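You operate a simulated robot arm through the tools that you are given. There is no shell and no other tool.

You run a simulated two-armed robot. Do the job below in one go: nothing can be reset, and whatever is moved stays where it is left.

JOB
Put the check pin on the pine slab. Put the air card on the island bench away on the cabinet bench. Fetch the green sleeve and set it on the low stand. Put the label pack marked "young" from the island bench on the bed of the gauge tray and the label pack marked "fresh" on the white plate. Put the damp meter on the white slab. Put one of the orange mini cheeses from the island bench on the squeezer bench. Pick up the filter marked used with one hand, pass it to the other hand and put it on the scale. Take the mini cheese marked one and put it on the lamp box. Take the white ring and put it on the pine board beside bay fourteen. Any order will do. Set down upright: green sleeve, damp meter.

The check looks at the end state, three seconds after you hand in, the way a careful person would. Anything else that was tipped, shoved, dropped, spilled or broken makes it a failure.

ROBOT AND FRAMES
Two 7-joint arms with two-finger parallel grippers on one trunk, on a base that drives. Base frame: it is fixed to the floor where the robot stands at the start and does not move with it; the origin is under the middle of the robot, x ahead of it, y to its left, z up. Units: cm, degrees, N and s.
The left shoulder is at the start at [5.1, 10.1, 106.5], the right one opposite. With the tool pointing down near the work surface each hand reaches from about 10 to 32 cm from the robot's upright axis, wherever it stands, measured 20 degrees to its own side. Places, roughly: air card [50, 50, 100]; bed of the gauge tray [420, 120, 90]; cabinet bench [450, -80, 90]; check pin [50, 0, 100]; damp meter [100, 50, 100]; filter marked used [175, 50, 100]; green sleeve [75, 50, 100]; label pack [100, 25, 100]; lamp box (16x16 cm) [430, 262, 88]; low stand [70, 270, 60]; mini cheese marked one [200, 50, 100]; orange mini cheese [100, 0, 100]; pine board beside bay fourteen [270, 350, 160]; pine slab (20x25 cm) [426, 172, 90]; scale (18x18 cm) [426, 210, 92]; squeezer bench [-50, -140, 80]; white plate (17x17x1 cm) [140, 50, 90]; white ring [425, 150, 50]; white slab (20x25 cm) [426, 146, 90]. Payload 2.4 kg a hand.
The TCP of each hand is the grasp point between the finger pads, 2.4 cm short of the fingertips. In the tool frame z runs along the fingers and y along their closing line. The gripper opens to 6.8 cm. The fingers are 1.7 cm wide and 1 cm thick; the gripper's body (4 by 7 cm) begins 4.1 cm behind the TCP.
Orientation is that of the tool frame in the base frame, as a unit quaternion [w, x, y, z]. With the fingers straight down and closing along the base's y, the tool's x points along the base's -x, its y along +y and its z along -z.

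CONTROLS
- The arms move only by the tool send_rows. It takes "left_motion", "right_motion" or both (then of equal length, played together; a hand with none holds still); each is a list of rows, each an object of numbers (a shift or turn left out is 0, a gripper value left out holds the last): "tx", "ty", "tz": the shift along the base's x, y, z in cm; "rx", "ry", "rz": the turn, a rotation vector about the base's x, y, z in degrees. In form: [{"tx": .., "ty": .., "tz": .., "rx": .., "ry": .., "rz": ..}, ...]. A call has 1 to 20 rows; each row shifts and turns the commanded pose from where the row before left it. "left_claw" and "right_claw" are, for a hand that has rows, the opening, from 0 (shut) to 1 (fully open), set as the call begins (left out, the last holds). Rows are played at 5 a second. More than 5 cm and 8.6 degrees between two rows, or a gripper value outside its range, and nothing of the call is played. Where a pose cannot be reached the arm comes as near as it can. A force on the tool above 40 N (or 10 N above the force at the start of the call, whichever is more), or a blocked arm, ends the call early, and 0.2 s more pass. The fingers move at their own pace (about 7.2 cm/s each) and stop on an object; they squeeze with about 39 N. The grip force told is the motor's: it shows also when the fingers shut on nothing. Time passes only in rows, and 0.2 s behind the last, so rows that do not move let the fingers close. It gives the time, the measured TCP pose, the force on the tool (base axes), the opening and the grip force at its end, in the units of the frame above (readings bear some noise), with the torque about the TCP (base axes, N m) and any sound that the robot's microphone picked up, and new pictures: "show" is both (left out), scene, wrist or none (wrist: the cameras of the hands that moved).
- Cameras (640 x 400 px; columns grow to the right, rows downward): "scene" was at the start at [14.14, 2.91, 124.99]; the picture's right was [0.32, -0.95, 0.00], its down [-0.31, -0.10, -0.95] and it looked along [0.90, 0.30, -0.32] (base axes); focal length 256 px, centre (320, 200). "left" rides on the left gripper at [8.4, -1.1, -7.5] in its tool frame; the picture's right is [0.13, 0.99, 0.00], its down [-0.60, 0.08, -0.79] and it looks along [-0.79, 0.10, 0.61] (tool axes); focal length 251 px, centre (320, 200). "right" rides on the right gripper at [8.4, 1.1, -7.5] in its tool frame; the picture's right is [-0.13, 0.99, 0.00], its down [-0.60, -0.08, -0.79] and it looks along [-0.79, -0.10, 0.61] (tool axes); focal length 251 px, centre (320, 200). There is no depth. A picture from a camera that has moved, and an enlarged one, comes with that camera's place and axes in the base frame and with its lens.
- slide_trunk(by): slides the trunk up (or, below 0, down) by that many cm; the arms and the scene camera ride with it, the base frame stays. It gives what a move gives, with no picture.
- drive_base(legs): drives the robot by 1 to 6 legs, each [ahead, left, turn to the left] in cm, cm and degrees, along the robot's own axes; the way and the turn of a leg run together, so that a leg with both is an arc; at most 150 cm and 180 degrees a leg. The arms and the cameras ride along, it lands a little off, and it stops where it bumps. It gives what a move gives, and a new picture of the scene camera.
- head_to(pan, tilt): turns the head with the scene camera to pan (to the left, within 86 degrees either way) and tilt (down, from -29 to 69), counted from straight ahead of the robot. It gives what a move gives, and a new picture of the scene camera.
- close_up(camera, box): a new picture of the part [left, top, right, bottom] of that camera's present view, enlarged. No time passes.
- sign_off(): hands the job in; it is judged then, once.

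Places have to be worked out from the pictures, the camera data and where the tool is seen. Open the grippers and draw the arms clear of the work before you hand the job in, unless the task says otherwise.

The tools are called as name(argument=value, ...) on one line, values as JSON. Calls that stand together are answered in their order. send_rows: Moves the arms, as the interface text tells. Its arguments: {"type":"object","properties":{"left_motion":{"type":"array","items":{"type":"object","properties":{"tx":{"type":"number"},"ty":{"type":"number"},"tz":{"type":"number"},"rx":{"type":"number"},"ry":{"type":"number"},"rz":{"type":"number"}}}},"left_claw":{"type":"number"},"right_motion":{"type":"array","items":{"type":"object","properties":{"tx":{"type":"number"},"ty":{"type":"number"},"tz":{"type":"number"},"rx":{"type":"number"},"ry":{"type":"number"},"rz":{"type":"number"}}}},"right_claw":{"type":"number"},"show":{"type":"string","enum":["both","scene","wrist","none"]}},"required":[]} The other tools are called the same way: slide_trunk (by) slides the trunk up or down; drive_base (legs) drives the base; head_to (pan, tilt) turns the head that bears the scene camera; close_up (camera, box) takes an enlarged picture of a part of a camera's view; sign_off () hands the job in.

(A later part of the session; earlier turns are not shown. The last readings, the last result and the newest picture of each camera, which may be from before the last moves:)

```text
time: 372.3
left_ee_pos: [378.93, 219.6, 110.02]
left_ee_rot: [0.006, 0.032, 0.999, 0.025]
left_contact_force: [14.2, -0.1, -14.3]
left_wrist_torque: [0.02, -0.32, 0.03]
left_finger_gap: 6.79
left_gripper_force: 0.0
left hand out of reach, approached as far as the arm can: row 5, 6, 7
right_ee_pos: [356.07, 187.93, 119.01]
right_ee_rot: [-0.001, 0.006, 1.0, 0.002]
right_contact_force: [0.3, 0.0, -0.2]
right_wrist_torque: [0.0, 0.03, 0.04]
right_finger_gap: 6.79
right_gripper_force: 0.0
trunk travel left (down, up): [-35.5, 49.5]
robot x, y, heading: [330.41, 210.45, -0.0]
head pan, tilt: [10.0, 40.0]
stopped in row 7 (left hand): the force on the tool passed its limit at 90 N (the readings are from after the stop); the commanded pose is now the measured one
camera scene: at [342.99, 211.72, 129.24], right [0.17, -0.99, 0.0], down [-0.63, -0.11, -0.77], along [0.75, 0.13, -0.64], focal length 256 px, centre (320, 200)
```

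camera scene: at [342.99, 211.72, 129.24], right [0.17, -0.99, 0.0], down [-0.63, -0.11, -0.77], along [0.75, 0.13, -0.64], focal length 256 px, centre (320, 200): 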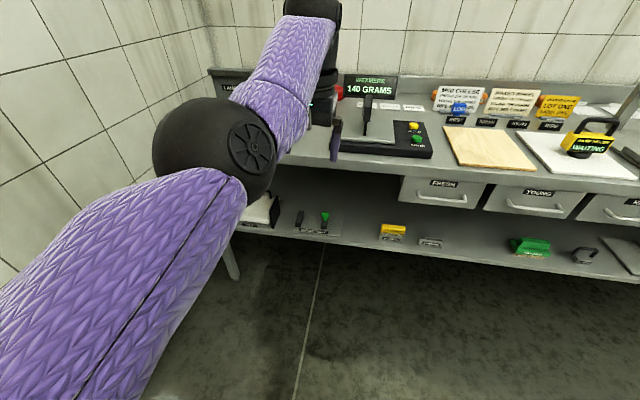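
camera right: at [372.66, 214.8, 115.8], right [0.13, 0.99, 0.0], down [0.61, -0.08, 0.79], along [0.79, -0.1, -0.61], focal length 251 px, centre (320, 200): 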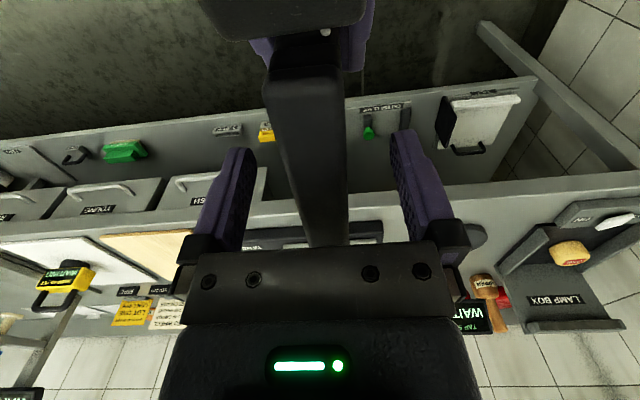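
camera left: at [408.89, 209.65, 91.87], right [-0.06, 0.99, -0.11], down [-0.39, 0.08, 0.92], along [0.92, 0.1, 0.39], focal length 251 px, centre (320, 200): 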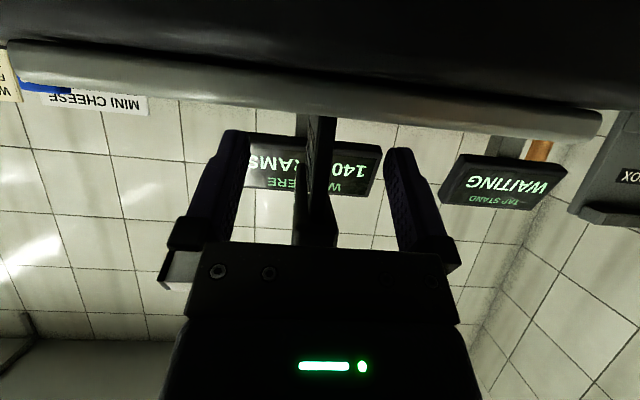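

The arm is at full stretch with its camera against the forearm. I draw the hand back and lower slightly.

send_rows(left_motion=[{"tx": -2, "tz": -0.5, "rz": 2}, {"tx": -3, "rz": 2}, {"tx": -3}, {"tx": -3, "ty": 1}, {"tx": -3, "ty": 1, "rx": -2.5}, {"tz": 2}], show="scene")

```text
time: 373.6
left_ee_pos: [378.88, 219.56, 110.19]
left_ee_rot: [0.007, 0.032, 0.999, 0.019]
left_contact_force: [11.1, -2.0, -11.3]
left_wrist_torque: [0.06, -0.28, 0.12]
left_finger_gap: 6.8
left_gripper_force: 0.1
left hand out of reach, approached as far as the arm can: row 1, 2, 3, 4, 5, 6
right_ee_pos: [356.12, 187.97, 118.92]
right_ee_rot: [-0.001, 0.005, 1.0, 0.002]
right_contact_force: [0.0, -0.5, 0.0]
right_wrist_torque: [-0.04, -0.01, 0.0]
right_finger_gap: 6.8
right_gripper_force: 0.1
trunk travel left (down, up): [-35.5, 49.5]
robot x, y, heading: [330.66, 210.6, -0.3]
head pan, tilt: [10.0, 40.0]
stopped in row 6 (left hand): the force on the tool passed its limit at 52 N (the readings are from after the stop); the commanded pose is now the measured one
camera scene: at [342.96, 211.71, 129.25], right [0.17, -0.99, 0.0], down [-0.63, -0.11, -0.77], along [0.75, 0.13, -0.64], focal length 256 px, centre (320, 200)
```

scene: 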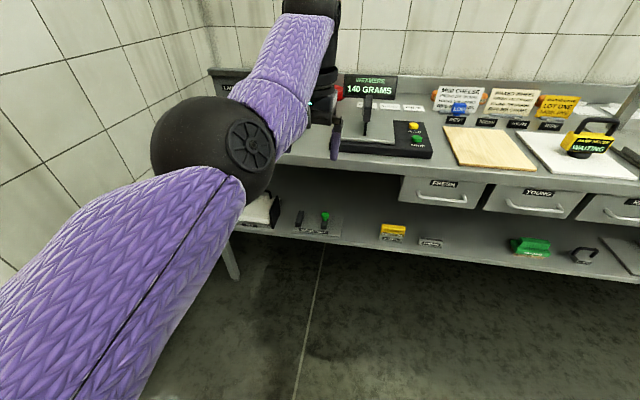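

The arm is stuck in an awkward configuration. I retrace: pitch forward again and lower, back to the pose that worked before.

send_rows(left_motion=[{"tz": -1.5, "ry": -7}, {"tz": -1.5, "ry": -7}, {"tz": -1.5, "ry": -7}, {"tz": -1.5, "ry": -7}, {"tz": -1.5, "ry": -7}, {"ry": -5}], show="scene")

```text
time: 373.9
left_ee_pos: [379.47, 219.33, 109.52]
left_ee_rot: [0.049, 0.031, 0.998, 0.018]
left_contact_force: [1.0, -1.1, -0.3]
left_wrist_torque: [0.05, -0.02, 0.09]
left_finger_gap: 6.78
left_gripper_force: 0.1
left hand out of reach, approached as far as the arm can: row 1
right_ee_pos: [356.12, 188.07, 118.95]
right_ee_rot: [-0.001, 0.005, 1.0, 0.001]
right_contact_force: [-0.3, 0.1, 0.2]
right_wrist_torque: [-0.01, 0.02, -0.01]
right_finger_gap: 6.82
right_gripper_force: 0.1
trunk travel left (down, up): [-35.5, 49.5]
robot x, y, heading: [330.79, 210.29, -0.3]
head pan, tilt: [10.0, 40.0]
stopped in row 1 (left hand): the force on the tool passed its limit at 98 N (the readings are from after the stop); the commanded pose is now the measured one
camera scene: at [342.96, 211.72, 129.25], right [0.17, -0.99, 0.0], down [-0.63, -0.11, -0.77], along [0.75, 0.13, -0.64], focal length 256 px, centre (320, 200)
```

scene: 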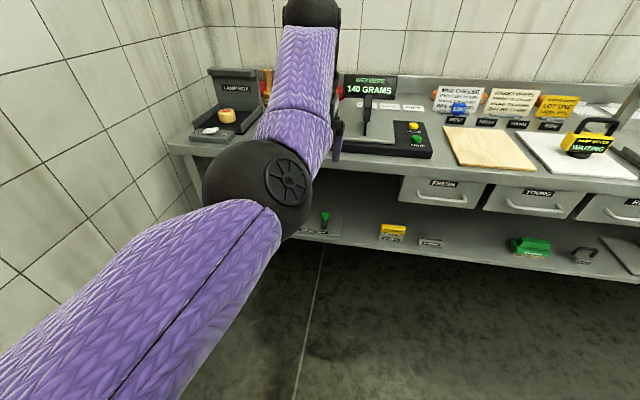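

The contact is gone now and the elbow swung in. I try small backward moves.

send_rows(left_motion=[{"tx": -1.5}, {"tx": -1.5}, {"tx": -1.5, "tz": -0.5}, {"tx": -1.5, "tz": -0.5}], show="scene")

```text
time: 374.2
left_ee_pos: [379.42, 219.35, 109.64]
left_ee_rot: [0.056, 0.027, 0.998, 0.019]
left_contact_force: [6.3, 4.4, -5.7]
left_wrist_torque: [-0.22, -0.14, -0.45]
left_finger_gap: 6.8
left_gripper_force: 0.3
left hand out of reach, approached as far as the arm can: row 1
right_ee_pos: [356.1, 188.0, 118.79]
right_ee_rot: [0.0, 0.006, 1.0, 0.001]
right_contact_force: [1.1, -0.2, -0.3]
right_wrist_torque: [-0.03, -0.03, 0.0]
right_finger_gap: 6.8
right_gripper_force: 0.0
trunk travel left (down, up): [-35.5, 49.5]
robot x, y, heading: [330.61, 210.61, -0.0]
head pan, tilt: [10.0, 40.0]
stopped in row 1 (left hand): the force on the tool passed its limit at 71 N (the readings are from after the stop); the commanded pose is now the measured one
camera scene: at [342.96, 211.69, 129.25], right [0.17, -0.99, 0.0], down [-0.63, -0.11, -0.77], along [0.75, 0.13, -0.64], focal length 256 px, centre (320, 200)
```

scene: 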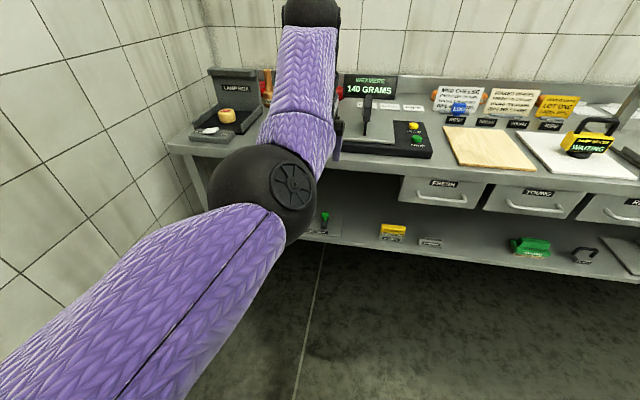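

The hand's camera presses against the forearm. I yaw the hand in small steps so the camera swings to the right, away from it.

send_rows(left_motion=[{"rz": 4}, {"rz": 4}, {"rz": 4}, {"rz": 4}, {"rz": 4}, {"rz": 4}], show="scene")

```text
time: 374.8
left_ee_pos: [379.54, 219.39, 109.77]
left_ee_rot: [0.058, -0.022, 0.998, 0.023]
left_contact_force: [3.3, 0.1, -1.8]
left_wrist_torque: [0.03, -0.04, 0.06]
left_finger_gap: 6.81
left_gripper_force: 0.1
right_ee_pos: [356.19, 188.08, 118.88]
right_ee_rot: [-0.001, 0.006, 1.0, 0.0]
right_contact_force: [0.0, -0.3, -0.4]
right_wrist_torque: [-0.02, 0.0, 0.01]
right_finger_gap: 6.8
right_gripper_force: 0.1
trunk travel left (down, up): [-35.5, 49.5]
robot x, y, heading: [330.41, 210.3, -0.3]
head pan, tilt: [10.0, 40.0]
stopped in row 2 (left hand): the force on the tool passed its limit at 54 N (the readings are from after the stop); the commanded pose is now the measured one
camera scene: at [342.96, 211.7, 129.25], right [0.17, -0.99, 0.0], down [-0.63, -0.11, -0.77], along [0.75, 0.13, -0.64], focal length 256 px, centre (320, 200)
```

scene: 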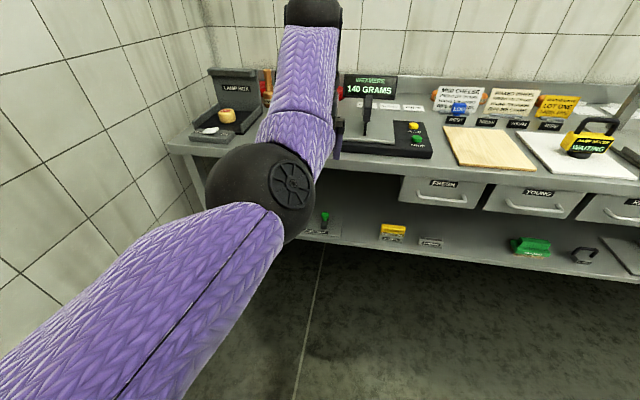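

That helped. I continue the yaw.

send_rows(left_motion=[{"rz": 3}, {"rz": 3}, {"rz": 3}, {"rz": 3}, {"rz": 3}, {"rz": 3}, {"rz": 3}, {"rz": 3}], show="wrist")

```text
time: 376.6
left_ee_pos: [379.44, 219.41, 109.8]
left_ee_rot: [0.051, -0.23, 0.971, 0.035]
left_contact_force: [0.1, 0.0, 0.2]
left_wrist_torque: [-0.02, 0.04, 0.0]
left_finger_gap: 6.79
left_gripper_force: 0.0
right_ee_pos: [356.13, 188.03, 118.96]
right_ee_rot: [-0.001, 0.007, 1.0, 0.001]
right_contact_force: [-0.1, -0.7, 0.2]
right_wrist_torque: [0.0, 0.0, 0.0]
right_finger_gap: 6.8
right_gripper_force: 0.0
trunk travel left (down, up): [-35.5, 49.5]
robot x, y, heading: [330.71, 210.52, -0.4]
head pan, tilt: [10.0, 40.0]
camera left: at [371.72, 214.04, 116.16], right [-0.56, 0.83, 0.03], down [0.43, 0.27, 0.86], along [0.7, 0.49, -0.51], focal length 251 px, centre (320, 200)
```

left: 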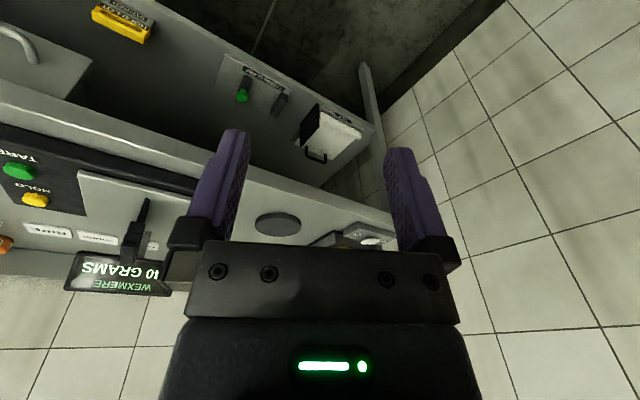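

Free of contact. I now draw the hand back.

send_rows(left_motion=[{"tx": -2}, {"tx": -2}, {"tx": -2}, {"tx": -2}, {"tx": -2, "tz": 1}, {"tx": -2, "tz": 1}, {"tx": -1, "tz": 1}], show="scene")

```text
time: 378.2
left_ee_pos: [377.83, 219.49, 114.46]
left_ee_rot: [0.051, -0.229, 0.971, 0.035]
left_contact_force: [-0.2, 0.5, 1.0]
left_wrist_torque: [0.01, -0.02, 0.0]
left_finger_gap: 6.78
left_gripper_force: 0.1
left hand out of reach, approached as far as the arm can: row 1, 2, 3, 4, 5, 6, 7
right_ee_pos: [356.12, 187.89, 119.06]
right_ee_rot: [-0.001, 0.006, 1.0, 0.001]
right_contact_force: [-0.7, 0.8, -0.1]
right_wrist_torque: [0.01, 0.0, 0.0]
right_finger_gap: 6.79
right_gripper_force: 0.1
trunk travel left (down, up): [-35.5, 49.5]
robot x, y, heading: [331.02, 210.58, -0.2]
head pan, tilt: [10.0, 40.0]
camera scene: at [342.95, 211.7, 129.25], right [0.17, -0.99, 0.0], down [-0.63, -0.11, -0.77], along [0.75, 0.13, -0.64], focal length 256 px, centre (320, 200)
```

scene: 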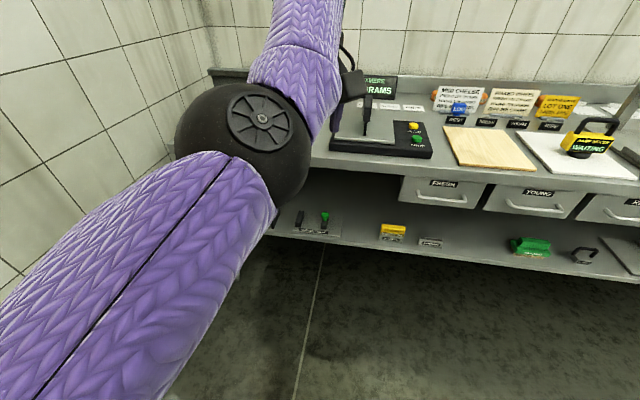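

I try moving the hand sideways to the left, where the arm has more freedom.

send_rows(left_motion=[{"ty": 3, "tz": -1}, {"ty": 3, "tz": -1}, {"ty": 3, "tz": -1}, {"ty": 3, "tz": -1}], show="none")

send_rows(left_motion=[{"tx": -2}, {"tx": -2}, {"tx": -2}, {"tx": -2}], show="scene")

```text
time: 378.9
left_ee_pos: [378.03, 226.25, 112.11]
left_ee_rot: [0.057, -0.236, 0.97, 0.034]
left_contact_force: [-0.2, 0.5, 0.0]
left_wrist_torque: [0.0, 0.02, 0.0]
left_finger_gap: 6.83
left_gripper_force: 0.0
right_ee_pos: [356.1, 188.02, 118.91]
right_ee_rot: [-0.001, 0.006, 1.0, 0.001]
right_contact_force: [0.5, 0.3, -1.1]
right_wrist_torque: [0.01, 0.01, 0.01]
right_finger_gap: 6.84
right_gripper_force: 0.0
trunk travel left (down, up): [-35.5, 49.5]
robot x, y, heading: [330.62, 210.14, -0.4]
head pan, tilt: [10.0, 40.0]
stopped in row 3 (left hand): the force on the tool passed its limit at 76 N (the readings are from after the stop); the commanded pose is now the measured one
```

```text
time: 379.2
left_ee_pos: [377.89, 226.25, 112.18]
left_ee_rot: [0.061, -0.24, 0.968, 0.034]
left_contact_force: [10.4, 6.6, -9.3]
left_wrist_torque: [0.21, -0.3, 0.02]
left_finger_gap: 6.79
left_gripper_force: 0.1
left hand out of reach, approached as far as the arm can: row 1
right_ee_pos: [356.1, 187.91, 118.99]
right_ee_rot: [-0.001, 0.006, 1.0, 0.0]
right_contact_force: [0.6, -0.5, 0.6]
right_wrist_torque: [0.02, -0.01, -0.01]
right_finger_gap: 6.81
right_gripper_force: 0.0
trunk travel left (down, up): [-35.5, 49.5]
robot x, y, heading: [330.58, 210.51, -0.2]
head pan, tilt: [10.0, 40.0]
stopped in row 1 (left hand): the force on the tool passed its limit at 68 N (the readings are from after the stop); the commanded pose is now the measured one
camera scene: at [342.96, 211.71, 129.25], right [0.17, -0.99, 0.0], down [-0.63, -0.11, -0.77], along [0.75, 0.13, -0.64], focal length 256 px, centre (320, 200)
```

scene: 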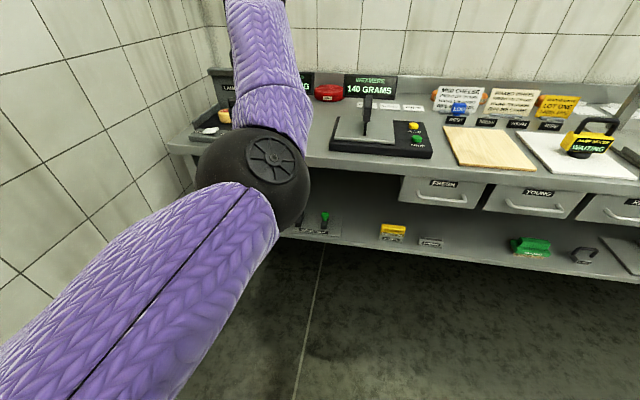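

The forearm is directly behind the hand. I pitch the hand forward again in small steps to free it, as that pose was comfortable.

send_rows(left_motion=[{"ry": -3, "tx": 0.5}, {"ry": -3, "tx": 0.3}, {"ry": -3}, {"ry": -3}, {"ry": -3}, {"ry": -3}, {"ry": -3}, {"ry": -3}, {"ry": -3}, {"ry": -3}, {"ry": -3}, {"ry": -3}], show="scene")

```text
time: 380.1
left_ee_pos: [378.85, 226.44, 112.18]
left_ee_rot: [0.154, -0.243, 0.958, 0.013]
left_contact_force: [7.3, 1.5, -3.4]
left_wrist_torque: [0.16, -0.04, 0.34]
left_finger_gap: 6.8
left_gripper_force: 0.0
right_ee_pos: [356.08, 188.06, 118.94]
right_ee_rot: [-0.001, 0.006, 1.0, 0.0]
right_contact_force: [0.4, -0.7, -0.3]
right_wrist_torque: [0.04, 0.04, 0.01]
right_finger_gap: 6.79
right_gripper_force: 0.0
trunk travel left (down, up): [-35.5, 49.5]
robot x, y, heading: [330.81, 210.38, -0.4]
head pan, tilt: [10.0, 40.0]
stopped in row 4 (left hand): the force on the tool passed its limit at 47 N (the readings are from after the stop); the commanded pose is now the measured one
camera scene: at [342.96, 211.71, 129.25], right [0.17, -0.99, 0.0], down [-0.63, -0.11, -0.77], along [0.75, 0.13, -0.64], focal length 256 px, centre (320, 200)
```

scene: 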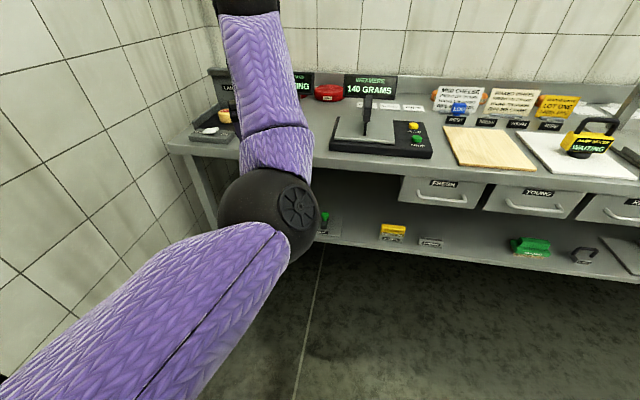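

I yaw the hand further, so that its camera points well to the right of the forearm.

send_rows(left_motion=[{"rz": 3}, {"rz": 3}, {"rz": 3}, {"rz": 3}, {"rz": 3}, {"rz": 3}, {"rz": 3}, {"rz": 3}, {"rz": 3}, {"rz": 3}, {"rz": 3}, {"rz": 3}], show="both")

```text
time: 382.7
left_ee_pos: [378.9, 226.31, 112.24]
left_ee_rot: [0.142, -0.527, 0.836, 0.06]
left_contact_force: [-0.6, 0.4, -0.3]
left_wrist_torque: [-0.02, 0.0, -0.03]
left_finger_gap: 6.78
left_gripper_force: 0.1
right_ee_pos: [356.18, 188.04, 118.89]
right_ee_rot: [-0.001, 0.006, 1.0, 0.001]
right_contact_force: [0.5, -0.5, -0.6]
right_wrist_torque: [0.0, 0.01, 0.04]
right_finger_gap: 6.83
right_gripper_force: 0.1
trunk travel left (down, up): [-35.5, 49.5]
robot x, y, heading: [330.81, 210.85, -0.4]
head pan, tilt: [10.0, 40.0]
camera scene: at [342.96, 211.71, 129.25], right [0.17, -0.99, 0.0], down [-0.63, -0.11, -0.77], along [0.75, 0.13, -0.64], focal length 256 px, centre (320, 200)
camera left: at [375.0, 216.78, 116.84], right [-0.94, 0.32, -0.09], down [0.04, 0.36, 0.93], along [0.33, 0.88, -0.35], focal length 251 px, centre (320, 200)
```

scene: 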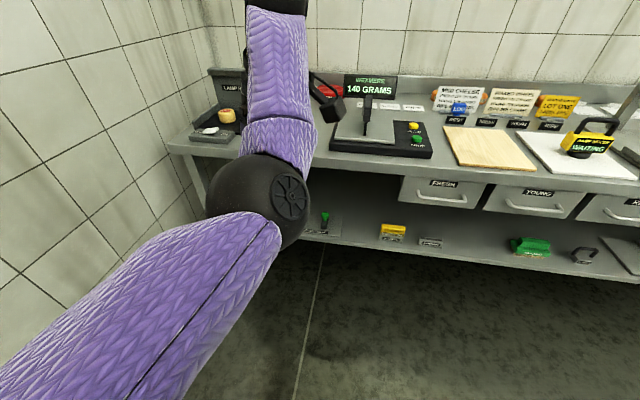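
left: 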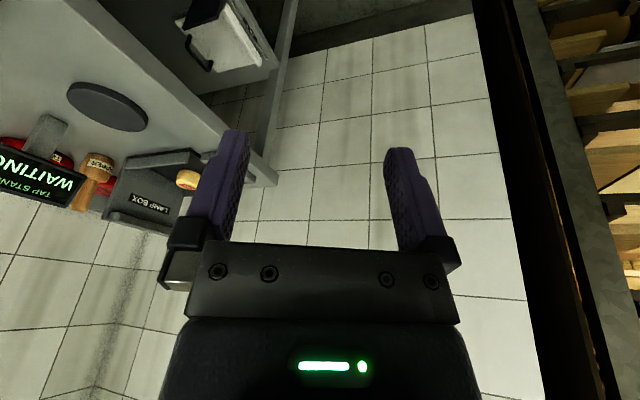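

Free again. With this yaw I try drawing the hand back and down.

send_rows(left_motion=[{"tx": -2}, {"tx": -2}, {"tx": -2}, {"tx": -2}, {"tx": -2}, {"tx": -2}], show="scene")

```text
time: 384.1
left_ee_pos: [376.46, 229.61, 112.17]
left_ee_rot: [0.143, -0.526, 0.836, 0.06]
left_contact_force: [0.0, -0.8, -0.2]
left_wrist_torque: [0.0, 0.0, -0.02]
left_finger_gap: 6.81
left_gripper_force: 0.1
left hand out of reach, approached as far as the arm can: row 1, 2, 3, 4, 5, 6
right_ee_pos: [356.08, 187.97, 119.02]
right_ee_rot: [0.0, 0.006, 1.0, 0.001]
right_contact_force: [-0.4, 0.1, -0.2]
right_wrist_torque: [0.0, 0.0, -0.03]
right_finger_gap: 6.81
right_gripper_force: 0.0
trunk travel left (down, up): [-35.5, 49.5]
robot x, y, heading: [330.17, 210.18, -0.1]
head pan, tilt: [10.0, 40.0]
camera scene: at [342.96, 211.71, 129.25], right [0.17, -0.99, 0.0], down [-0.63, -0.11, -0.77], along [0.75, 0.13, -0.64], focal length 256 px, centre (320, 200)
```

scene: 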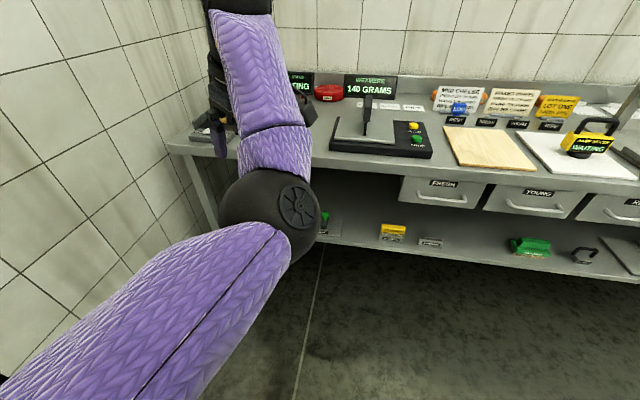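

The wrist seems limited with the forearm so steep. I lower the hand (it is over open floor) to flatten the forearm, then retract.

send_rows(left_motion=[{"tz": -2.5}, {"tz": -2.5}, {"tz": -2.5}, {"tz": -2.5}, {"tz": -2.5}, {"tz": -2.5}, {"tz": -2.5}, {"tz": -2.5}], show="none")

send_rows(left_motion=[{"tx": -2}, {"tx": -2}, {"tx": -2}, {"tx": -2}, {"tx": -2}], show="scene")

```text
time: 385.9
left_ee_pos: [376.62, 229.62, 92.21]
left_ee_rot: [0.142, -0.527, 0.836, 0.059]
left_contact_force: [0.2, 0.7, 1.0]
left_wrist_torque: [0.01, 0.02, -0.01]
left_finger_gap: 6.78
left_gripper_force: 0.1
right_ee_pos: [356.11, 188.02, 118.96]
right_ee_rot: [0.0, 0.005, 1.0, 0.002]
right_contact_force: [1.2, -0.8, -0.7]
right_wrist_torque: [-0.03, 0.0, -0.02]
right_finger_gap: 6.8
right_gripper_force: 0.1
trunk travel left (down, up): [-35.5, 49.5]
robot x, y, heading: [330.46, 210.16, -0.3]
head pan, tilt: [10.0, 40.0]
```

```text
time: 387.1
left_ee_pos: [366.59, 230.17, 92.56]
left_ee_rot: [0.148, -0.529, 0.834, 0.06]
left_contact_force: [-0.5, 0.1, -0.8]
left_wrist_torque: [-0.01, 0.0, -0.03]
left_finger_gap: 6.83
left_gripper_force: 0.0
right_ee_pos: [356.02, 187.96, 119.01]
right_ee_rot: [-0.001, 0.005, 1.0, 0.001]
right_contact_force: [0.2, 0.5, 0.8]
right_wrist_torque: [-0.03, -0.02, -0.03]
right_finger_gap: 6.81
right_gripper_force: 0.0
trunk travel left (down, up): [-35.5, 49.5]
robot x, y, heading: [330.6, 210.44, -0.4]
head pan, tilt: [10.0, 40.0]
camera scene: at [342.94, 211.71, 129.25], right [0.17, -0.99, 0.0], down [-0.63, -0.11, -0.77], along [0.75, 0.13, -0.64], focal length 256 px, centre (320, 200)
```

scene: 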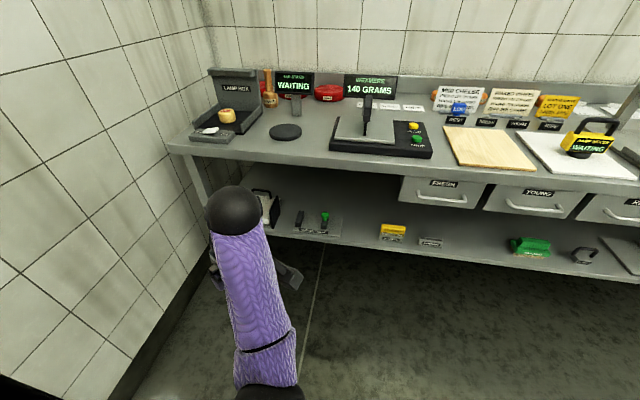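

That freed it. Now I turn the hand back to its default yaw and level it.

send_rows(left_motion=[{"rz": -6}, {"rz": -6}, {"rz": -6}, {"rz": -6}, {"rz": -6}, {"rz": -6}, {"rz": -6}, {"rz": -6}, {"rz": -6}, {"rz": -6}, {"rz": -4.8}], show="none")

send_rows(left_motion=[{"ry": 4}, {"ry": 4}, {"ry": 4}, {"ry": 4}, {"ry": 2}], show="scene")

```text
time: 388.3
left_ee_pos: [366.61, 229.59, 92.33]
left_ee_rot: [0.156, -0.314, 0.936, 0.022]
left_contact_force: [0.1, 0.6, -0.3]
left_wrist_torque: [0.02, 0.02, 0.02]
left_finger_gap: 6.8
left_gripper_force: 0.1
right_ee_pos: [356.12, 187.98, 118.97]
right_ee_rot: [0.0, 0.006, 1.0, 0.001]
right_contact_force: [-0.1, 0.4, 0.3]
right_wrist_torque: [0.04, 0.01, 0.01]
right_finger_gap: 6.79
right_gripper_force: 0.0
trunk travel left (down, up): [-35.5, 49.5]
robot x, y, heading: [331.02, 210.22, -0.2]
head pan, tilt: [10.0, 40.0]
stopped in row 5 (left hand): the force on the tool passed its limit at 86 N (the readings are from after the stop); the commanded pose is now the measured one
```

```text
time: 388.6
left_ee_pos: [366.76, 229.98, 92.26]
left_ee_rot: [0.148, -0.319, 0.936, 0.031]
left_contact_force: [3.0, 3.9, -3.4]
left_wrist_torque: [0.01, -0.12, -0.11]
left_finger_gap: 6.81
left_gripper_force: 0.1
right_ee_pos: [356.04, 188.0, 118.99]
right_ee_rot: [-0.001, 0.006, 1.0, 0.0]
right_contact_force: [0.1, 0.3, -0.2]
right_wrist_torque: [0.03, -0.02, 0.04]
right_finger_gap: 6.82
right_gripper_force: 0.0
trunk travel left (down, up): [-35.5, 49.5]
robot x, y, heading: [330.82, 209.97, -0.4]
head pan, tilt: [10.0, 40.0]
stopped in row 1 (left hand): the force on the tool passed its limit at 66 N (the readings are from after the stop); the commanded pose is now the measured one
camera scene: at [342.95, 211.7, 129.25], right [0.17, -0.99, 0.0], down [-0.63, -0.11, -0.77], along [0.75, 0.13, -0.64], focal length 256 px, centre (320, 200)
```

scene: 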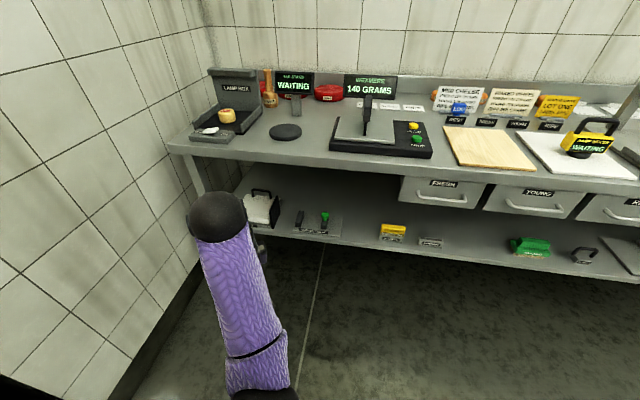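

The elbow has swung inward. I move the hand toward the robot's midline so the elbow falls to its outer side.

send_rows(left_motion=[{"ty": -2, "rz": 2}, {"ty": -2, "rz": 2}, {"ty": -2, "rz": 2}, {"ty": -2}, {"ty": -2}, {"ty": -2}, {"ty": -2}, {"ty": -2}, {"ty": -2}, {"ty": -2}], show="scene")

```text
time: 391.1
left_ee_pos: [369.46, 211.6, 91.88]
left_ee_rot: [0.18, -0.381, 0.906, 0.04]
left_contact_force: [0.6, -0.2, -0.5]
left_wrist_torque: [0.01, 0.0, -0.01]
left_finger_gap: 6.83
left_gripper_force: 0.0
left hand out of reach, approached as far as the arm can: row 3, 4, 5, 7, 9
right_ee_pos: [356.12, 188.07, 118.98]
right_ee_rot: [-0.002, 0.005, 1.0, 0.001]
right_contact_force: [0.2, -0.3, -0.2]
right_wrist_torque: [0.04, -0.01, 0.01]
right_finger_gap: 6.79
right_gripper_force: 0.0
trunk travel left (down, up): [-35.5, 49.5]
robot x, y, heading: [330.73, 210.01, -0.5]
head pan, tilt: [10.0, 40.0]
stopped in row 10 (left hand): the arm was blocked; the commanded pose is now the measured one
camera scene: at [342.97, 211.73, 129.24], right [0.17, -0.99, 0.0], down [-0.63, -0.11, -0.77], along [0.75, 0.13, -0.64], focal length 256 px, centre (320, 200)
```

scene: 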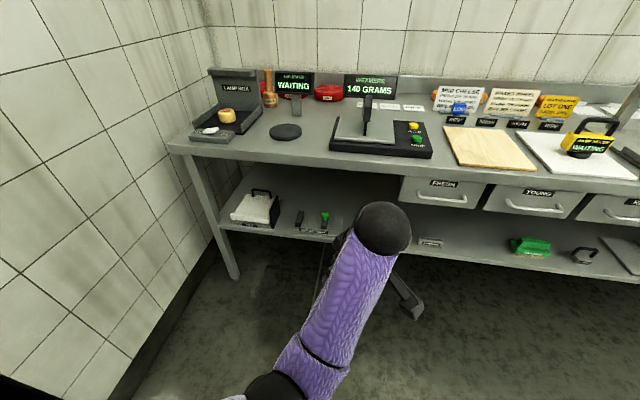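

The elbow hangs down now, with the hand near the midline. I raise the hand here, which should push the elbow outward.

send_rows(left_motion=[{"tz": 2.5}, {"tz": 2.5}, {"tz": 2.5}, {"tz": 2.5}, {"tz": 2.5}, {"tz": 2.5}, {"tz": 2.5}, {"tz": 2.5}], show="scene")

```text
time: 392.9
left_ee_pos: [377.74, 211.4, 102.53]
left_ee_rot: [0.175, -0.377, 0.909, 0.035]
left_contact_force: [0.0, -0.1, 0.4]
left_wrist_torque: [0.0, -0.02, -0.01]
left_finger_gap: 6.79
left_gripper_force: 0.0
left hand out of reach, approached as far as the arm can: row 1, 2, 3, 4, 5, 6, 7, 8
right_ee_pos: [356.04, 187.97, 118.93]
right_ee_rot: [-0.001, 0.006, 1.0, 0.001]
right_contact_force: [-0.3, -0.5, 0.1]
right_wrist_torque: [-0.01, 0.0, -0.02]
right_finger_gap: 6.83
right_gripper_force: 0.0
trunk travel left (down, up): [-35.5, 49.5]
robot x, y, heading: [330.77, 210.18, -0.4]
head pan, tilt: [10.0, 40.0]
camera scene: at [342.96, 211.71, 129.25], right [0.17, -0.99, 0.0], down [-0.63, -0.11, -0.77], along [0.75, 0.13, -0.64], focal length 256 px, centre (320, 200)
```

scene: 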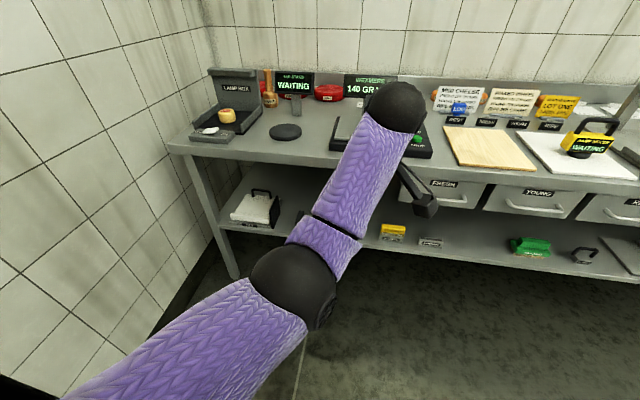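

The elbow is moving outward. I push the hand a bit further across to the right and up.

send_rows(left_motion=[{"ty": -2, "rz": 4}, {"ty": -2, "rz": 4}, {"ty": -2, "rz": 4}, {"ty": -1, "rz": 4, "tz": 1}, {"tz": 2, "rz": 4}, {"tz": 2}, {"tz": 2}], show="scene")

```text
time: 394.4
left_ee_pos: [376.02, 207.02, 109.38]
left_ee_rot: [0.166, -0.53, 0.829, 0.065]
left_contact_force: [0.3, -0.1, -0.4]
left_wrist_torque: [0.0, -0.01, 0.0]
left_finger_gap: 6.8
left_gripper_force: 0.1
left hand out of reach, approached as far as the arm can: row 3, 4, 5, 6
right_ee_pos: [356.1, 188.01, 119.01]
right_ee_rot: [-0.001, 0.006, 1.0, 0.0]
right_contact_force: [-0.9, -0.1, 0.0]
right_wrist_torque: [0.04, 0.01, 0.02]
right_finger_gap: 6.8
right_gripper_force: 0.1
trunk travel left (down, up): [-35.5, 49.5]
robot x, y, heading: [330.89, 210.14, -0.3]
head pan, tilt: [10.0, 40.0]
camera scene: at [342.94, 211.67, 129.25], right [0.17, -0.99, 0.0], down [-0.63, -0.11, -0.77], along [0.75, 0.13, -0.64], focal length 256 px, centre (320, 200)
```

scene: 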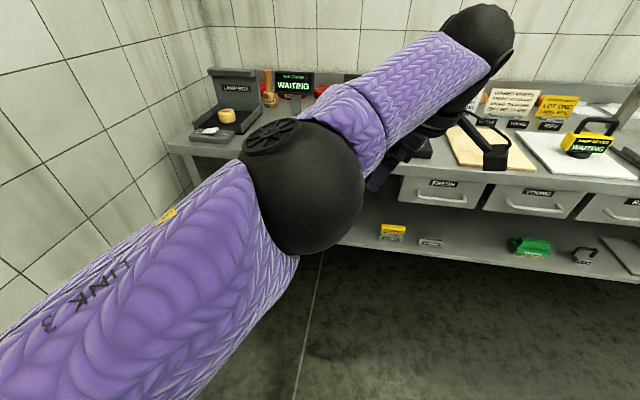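

The arm is back in its normal posture (elbow out, fan on top). I restore the default yaw and level the tool while moving the hand left.

send_rows(left_motion=[{"rz": -6.5, "ty": 1, "tz": 0.5}, {"rz": -6.5, "ty": 1, "tz": 0.5}, {"rz": -6.5, "ty": 1, "tz": 0.5}, {"rz": -6.5, "ty": 1, "tz": 0.5}, {"rz": -6.5, "ty": 1}, {"rz": -6.5, "ty": 1}, {"rz": -6.5, "ty": 1}, {"rz": -6.5, "ty": 1}, {"rz": -6.5, "ty": 1}, {"rz": -6.5, "ty": 1}, {"ry": 5, "tx": -1}, {"ry": 5, "tx": -1}, {"ry": 5, "tx": -1}, {"ry": 5, "tx": -1}], show="scene")

```text
time: 397.4
left_ee_pos: [372.05, 216.96, 111.47]
left_ee_rot: [0.001, -0.006, 0.999, -0.034]
left_contact_force: [0.8, -1.2, 0.3]
left_wrist_torque: [0.01, 0.03, 0.01]
left_finger_gap: 6.82
left_gripper_force: 0.1
right_ee_pos: [356.12, 188.09, 119.01]
right_ee_rot: [-0.001, 0.006, 1.0, 0.001]
right_contact_force: [-0.3, -0.8, 0.9]
right_wrist_torque: [0.01, 0.04, 0.02]
right_finger_gap: 6.79
right_gripper_force: 0.1
trunk travel left (down, up): [-35.5, 49.5]
robot x, y, heading: [330.81, 210.24, -0.1]
head pan, tilt: [10.0, 40.0]
camera scene: at [342.96, 211.71, 129.25], right [0.17, -0.99, 0.0], down [-0.63, -0.11, -0.77], along [0.75, 0.13, -0.64], focal length 256 px, centre (320, 200)
```

scene: 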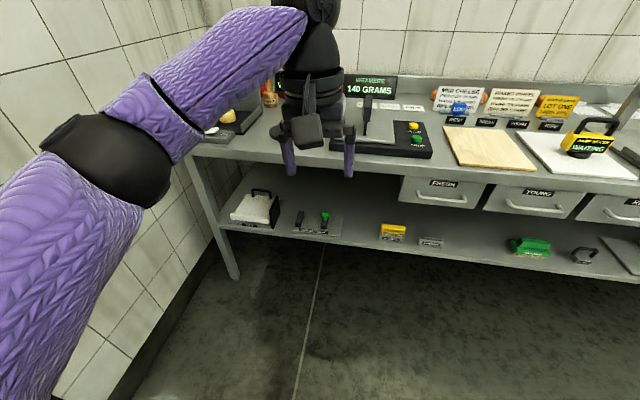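

Fully restored. I level the remaining roll and drive round the island's far end into the right aisle.

send_rows(left_motion=[{"rx": 3.9, "tx": -1}, {"tx": -2, "tz": 1}, {"tx": -2, "tz": 1}], show="none")

drive_base(legs=[[-45, 0, 0], [0, -150, 0], [0, -70, 0]])

head_to(pan=0, tilt=15)

head_to(pan=-70, tilt=20)

```text
time: 398.2
left_ee_pos: [367.07, 216.91, 113.39]
left_ee_rot: [0.002, -0.007, 1.0, 0.001]
left_contact_force: [-0.9, 0.3, -0.9]
left_wrist_torque: [-0.01, 0.02, 0.02]
left_finger_gap: 6.8
left_gripper_force: 0.0
right_ee_pos: [355.97, 187.98, 118.98]
right_ee_rot: [-0.001, 0.006, 1.0, 0.001]
right_contact_force: [-0.2, 0.0, 0.1]
right_wrist_torque: [0.01, 0.03, 0.03]
right_finger_gap: 6.78
right_gripper_force: 0.1
trunk travel left (down, up): [-35.5, 49.5]
robot x, y, heading: [330.61, 210.58, -0.2]
head pan, tilt: [10.0, 40.0]
```

```text
time: 411.3
left_ee_pos: [321.31, -0.49, 113.41]
left_ee_rot: [0.003, -0.005, 1.0, 0.0]
left_contact_force: [0.2, 0.6, 0.3]
left_wrist_torque: [-0.03, 0.0, -0.01]
left_finger_gap: 6.8
left_gripper_force: 0.1
right_ee_pos: [310.27, -29.44, 119.06]
right_ee_rot: [-0.001, 0.007, 1.0, 0.0]
right_contact_force: [-0.5, -0.3, 0.1]
right_wrist_torque: [0.02, -0.02, 0.02]
right_finger_gap: 6.8
right_gripper_force: 0.1
trunk travel left (down, up): [-35.5, 49.5]
robot x, y, heading: [284.78, -6.44, -0.4]
head pan, tilt: [10.0, 40.0]
camera scene: at [297.16, -5.75, 129.25], right [0.17, -0.99, 0.0], down [-0.63, -0.11, -0.77], along [0.76, 0.13, -0.64], focal length 256 px, centre (320, 200)
```

scene: 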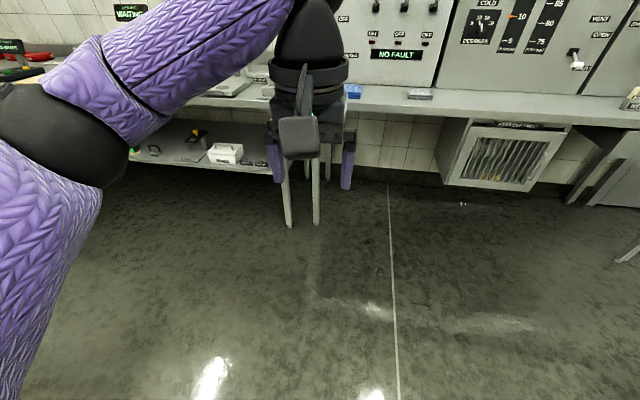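

```text
time: 412.2
left_ee_pos: [321.37, -0.57, 113.46]
left_ee_rot: [0.001, -0.005, 1.0, 0.0]
left_contact_force: [0.1, -0.2, 0.6]
left_wrist_torque: [-0.01, 0.01, -0.02]
left_finger_gap: 6.8
left_gripper_force: 0.1
right_ee_pos: [310.17, -29.38, 118.95]
right_ee_rot: [-0.001, 0.007, 1.0, 0.001]
right_contact_force: [-0.3, -1.1, 0.1]
right_wrist_torque: [0.0, 0.0, -0.03]
right_finger_gap: 6.8
right_gripper_force: 0.0
trunk travel left (down, up): [-35.5, 49.5]
robot x, y, heading: [285.18, -6.81, -0.5]
head pan, tilt: [0.0, 15.0]
camera scene: at [298.12, -7.2, 133.19], right [-0.01, -1.0, 0.0], down [-0.26, 0.0, -0.97], along [0.97, -0.01, -0.26], focal length 256 px, centre (320, 200)
```

scene: 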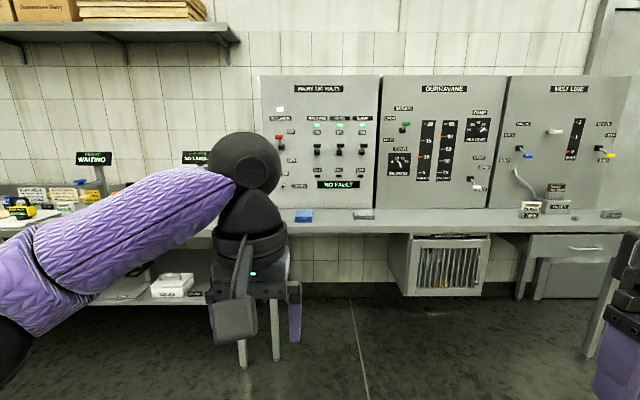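

```text
time: 413.6
left_ee_pos: [321.33, -0.57, 113.35]
left_ee_rot: [0.002, -0.005, 1.0, 0.0]
left_contact_force: [0.0, -0.7, 0.1]
left_wrist_torque: [-0.03, 0.0, -0.02]
left_finger_gap: 6.79
left_gripper_force: 0.0
right_ee_pos: [310.29, -29.41, 119.07]
right_ee_rot: [-0.001, 0.008, 1.0, 0.001]
right_contact_force: [-0.3, 0.1, 0.2]
right_wrist_torque: [-0.02, 0.0, 0.0]
right_finger_gap: 6.83
right_gripper_force: 0.0
trunk travel left (down, up): [-35.5, 49.5]
robot x, y, heading: [285.19, -7.21, -0.3]
head pan, tilt: [-70.0, 20.0]
camera scene: at [291.92, -15.92, 132.39], right [-0.94, -0.34, 0.0], down [-0.12, 0.32, -0.94], along [0.32, -0.88, -0.34], focal length 256 px, centre (320, 200)
```

scene: 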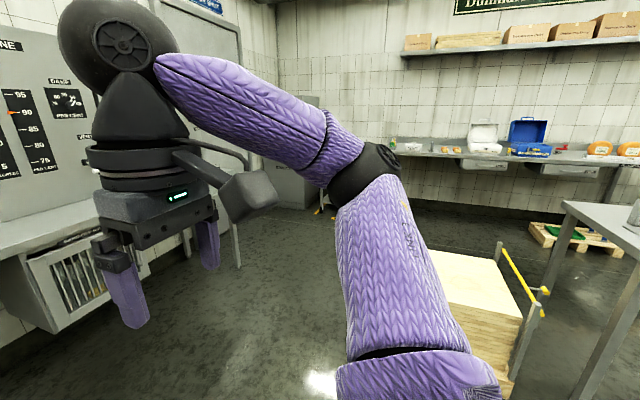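

The aisle is clear; the cabinet bench is the one with the control panels. I move into the right aisle facing the island.

drive_base(legs=[[0, -46, 0], [0, 0, 90], [0, 150, 0], [0, 40, 0]])

head_to(pan=0, tilt=40)

```text
time: 429.5
left_ee_pos: [84.95, -20.35, 113.34]
left_ee_rot: [-0.001, 0.717, -0.697, -0.001]
left_contact_force: [-0.2, -0.3, 0.5]
left_wrist_torque: [0.04, 0.02, -0.01]
left_finger_gap: 6.82
left_gripper_force: 0.1
right_ee_pos: [114.18, -30.92, 118.99]
right_ee_rot: [0.002, 0.708, -0.706, 0.0]
right_contact_force: [0.0, 0.6, 0.1]
right_wrist_torque: [0.03, 0.0, 0.03]
right_finger_gap: 6.8
right_gripper_force: 0.2
trunk travel left (down, up): [-35.5, 49.5]
robot x, y, heading: [91.83, -56.28, 90.6]
head pan, tilt: [-70.0, 20.0]
camera scene: at [100.8, -49.62, 132.39], right [0.35, -0.94, 0.0], down [-0.32, -0.12, -0.94], along [0.88, 0.33, -0.34], focal length 256 px, centre (320, 200)
```

scene: 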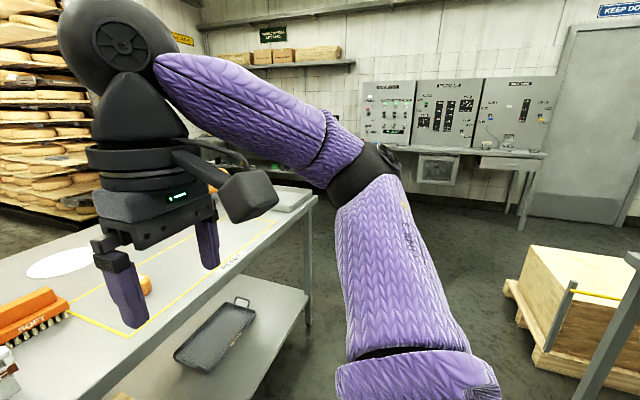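

```text
time: 430.9
left_ee_pos: [85.01, -20.39, 113.36]
left_ee_rot: [-0.002, 0.716, -0.698, -0.001]
left_contact_force: [1.0, 0.5, 0.4]
left_wrist_torque: [-0.01, 0.01, 0.03]
left_finger_gap: 6.82
left_gripper_force: 0.0
right_ee_pos: [114.19, -31.04, 118.95]
right_ee_rot: [0.002, 0.708, -0.706, 0.0]
right_contact_force: [0.0, 0.5, 0.4]
right_wrist_torque: [0.04, -0.03, 0.05]
right_finger_gap: 6.81
right_gripper_force: 0.1
trunk travel left (down, up): [-35.5, 49.5]
robot x, y, heading: [92.71, -56.99, 90.3]
head pan, tilt: [0.0, 40.0]
camera scene: at [92.03, -44.41, 129.25], right [1.0, 0.01, 0.0], down [0.01, -0.64, -0.77], along [-0.01, 0.77, -0.64], focal length 256 px, centre (320, 200)
```

scene: 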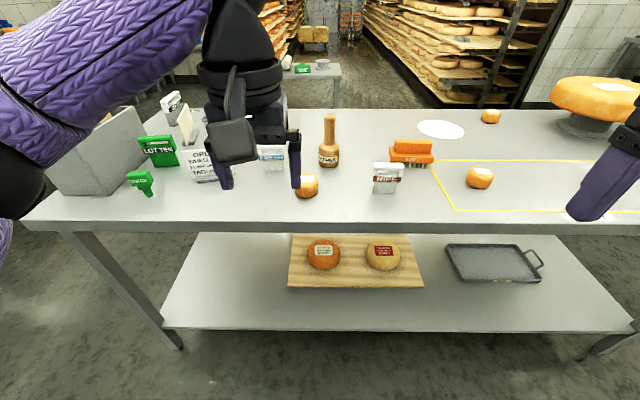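

From here FRESH is near (77, 19), an orange cheese near (88, 6.4), and the check pin near (46, 7). I enlarge to confirm.

close_up(camera="scene", box=[110, 80, 350, 230])

close_up(camera="left", box=[0, 0, 640, 400])

close_up(camera="scene", box=[280, 100, 520, 250])

```text
2.67 times, centred on (230, 155) of scene
camera zoom: at [92.03, -44.41, 129.25], right [1.0, 0.01, 0.0], down [0.01, -0.64, -0.77], along [-0.01, 0.77, -0.64], focal length 681 px, centre (560, 320)
```

zoom: 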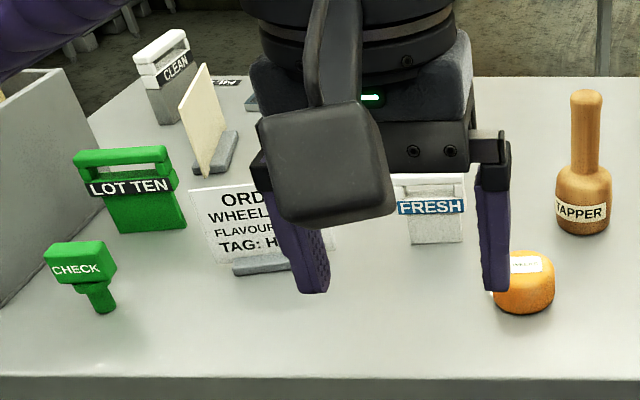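

```text
1.00 times, centred on (320, 200) of left (not enlarged: the box is as wide or as high as the picture)
camera zoom: at [86.29, -28.72, 120.9], right [-0.99, -0.16, 0.0], down [-0.1, 0.6, 0.8], along [-0.12, 0.79, -0.61], focal length 251 px, centre (320, 200)
```

zoom: 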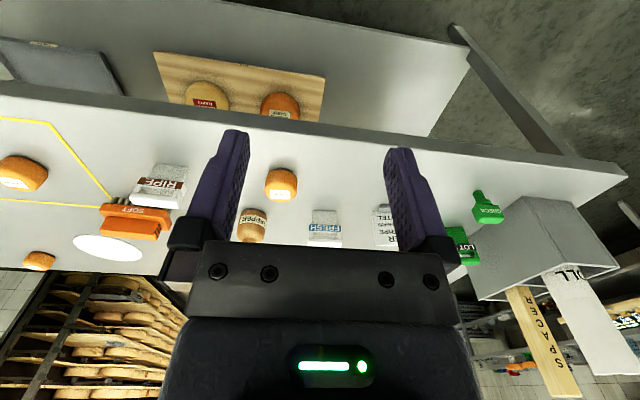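

```text
2.67 times, centred on (400, 175) of scene
camera zoom: at [92.03, -44.41, 129.25], right [1.0, 0.01, 0.0], down [0.01, -0.64, -0.77], along [-0.01, 0.77, -0.64], focal length 681 px, centre (107, 267)
```

zoom: 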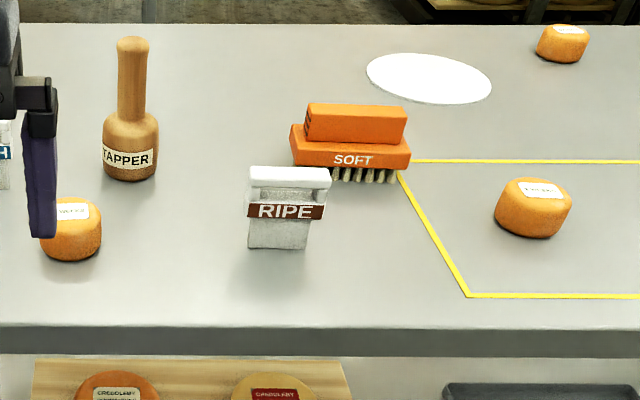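

The white card is an order card; the air card is the other one. I drive up: FRESH will be for the left hand and the orange cheese for the right.

drive_base(legs=[[0, 8.5, -0.5], [33, 0, 0]])

head_to(pan=0, tilt=58)

close_up(camera="right", box=[0, 0, 640, 400])

```text
time: 433.8
left_ee_pos: [76.62, 12.56, 113.33]
left_ee_rot: [-0.002, 0.714, -0.7, -0.001]
left_contact_force: [-0.1, 0.7, 0.4]
left_wrist_torque: [-0.02, 0.0, -0.04]
left_finger_gap: 6.8
left_gripper_force: 0.1
right_ee_pos: [105.69, 1.69, 118.87]
right_ee_rot: [-0.001, -0.705, 0.709, 0.001]
right_contact_force: [0.5, 0.8, -0.5]
right_wrist_torque: [0.02, 0.0, -0.03]
right_finger_gap: 6.81
right_gripper_force: 0.0
trunk travel left (down, up): [-35.5, 49.5]
robot x, y, heading: [83.57, -23.71, 90.1]
head pan, tilt: [0.0, 40.0]
camera scene: at [83.54, -11.53, 129.24], right [1.0, 0.0, 0.0], down [0.0, -0.64, -0.77], along [0.0, 0.77, -0.64], focal length 256 px, centre (320, 200)
```

scene: 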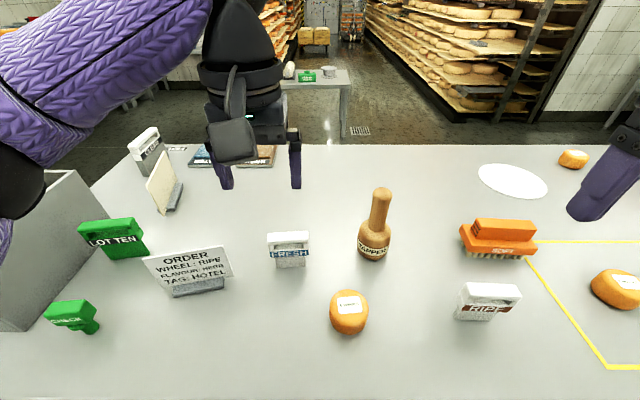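

```text
time: 434.6
left_ee_pos: [76.74, 12.5, 113.44]
left_ee_rot: [-0.002, 0.713, -0.701, -0.001]
left_contact_force: [0.5, -0.5, -0.8]
left_wrist_torque: [-0.02, -0.02, -0.01]
left_finger_gap: 6.79
left_gripper_force: 0.1
right_ee_pos: [105.89, 1.67, 119.03]
right_ee_rot: [-0.001, -0.705, 0.709, 0.0]
right_contact_force: [0.2, -0.4, -0.5]
right_wrist_torque: [-0.01, 0.02, 0.0]
right_finger_gap: 6.81
right_gripper_force: 0.1
trunk travel left (down, up): [-35.5, 49.5]
robot x, y, heading: [83.32, -23.8, 90.1]
head pan, tilt: [0.0, 58.0]
camera scene: at [83.55, -13.18, 126.81], right [1.0, 0.0, 0.0], down [0.0, -0.85, -0.53], along [0.0, 0.53, -0.85], focal length 256 px, centre (320, 200)
```

scene: 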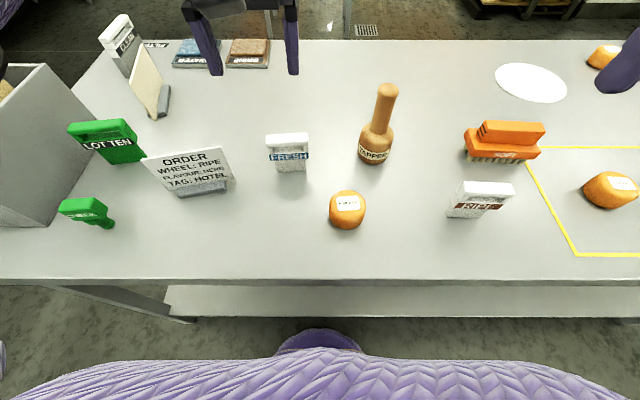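

```text
1.00 times, centred on (320, 200) of right (not enlarged: the box is as wide or as high as the picture)
camera zoom: at [104.76, -6.59, 126.6], right [-0.99, 0.14, 0.0], down [0.08, 0.61, 0.79], along [0.11, 0.78, -0.61], focal length 251 px, centre (320, 200)
```

zoom: 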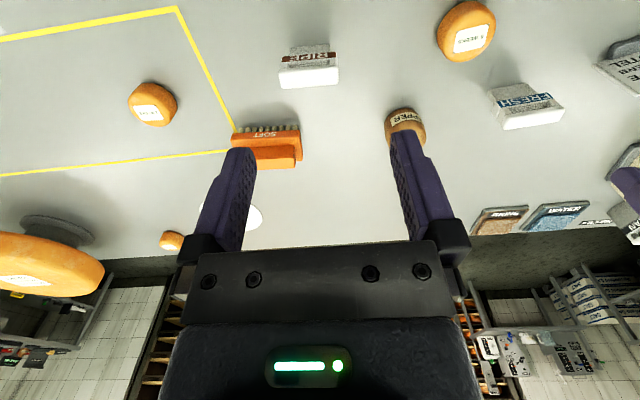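

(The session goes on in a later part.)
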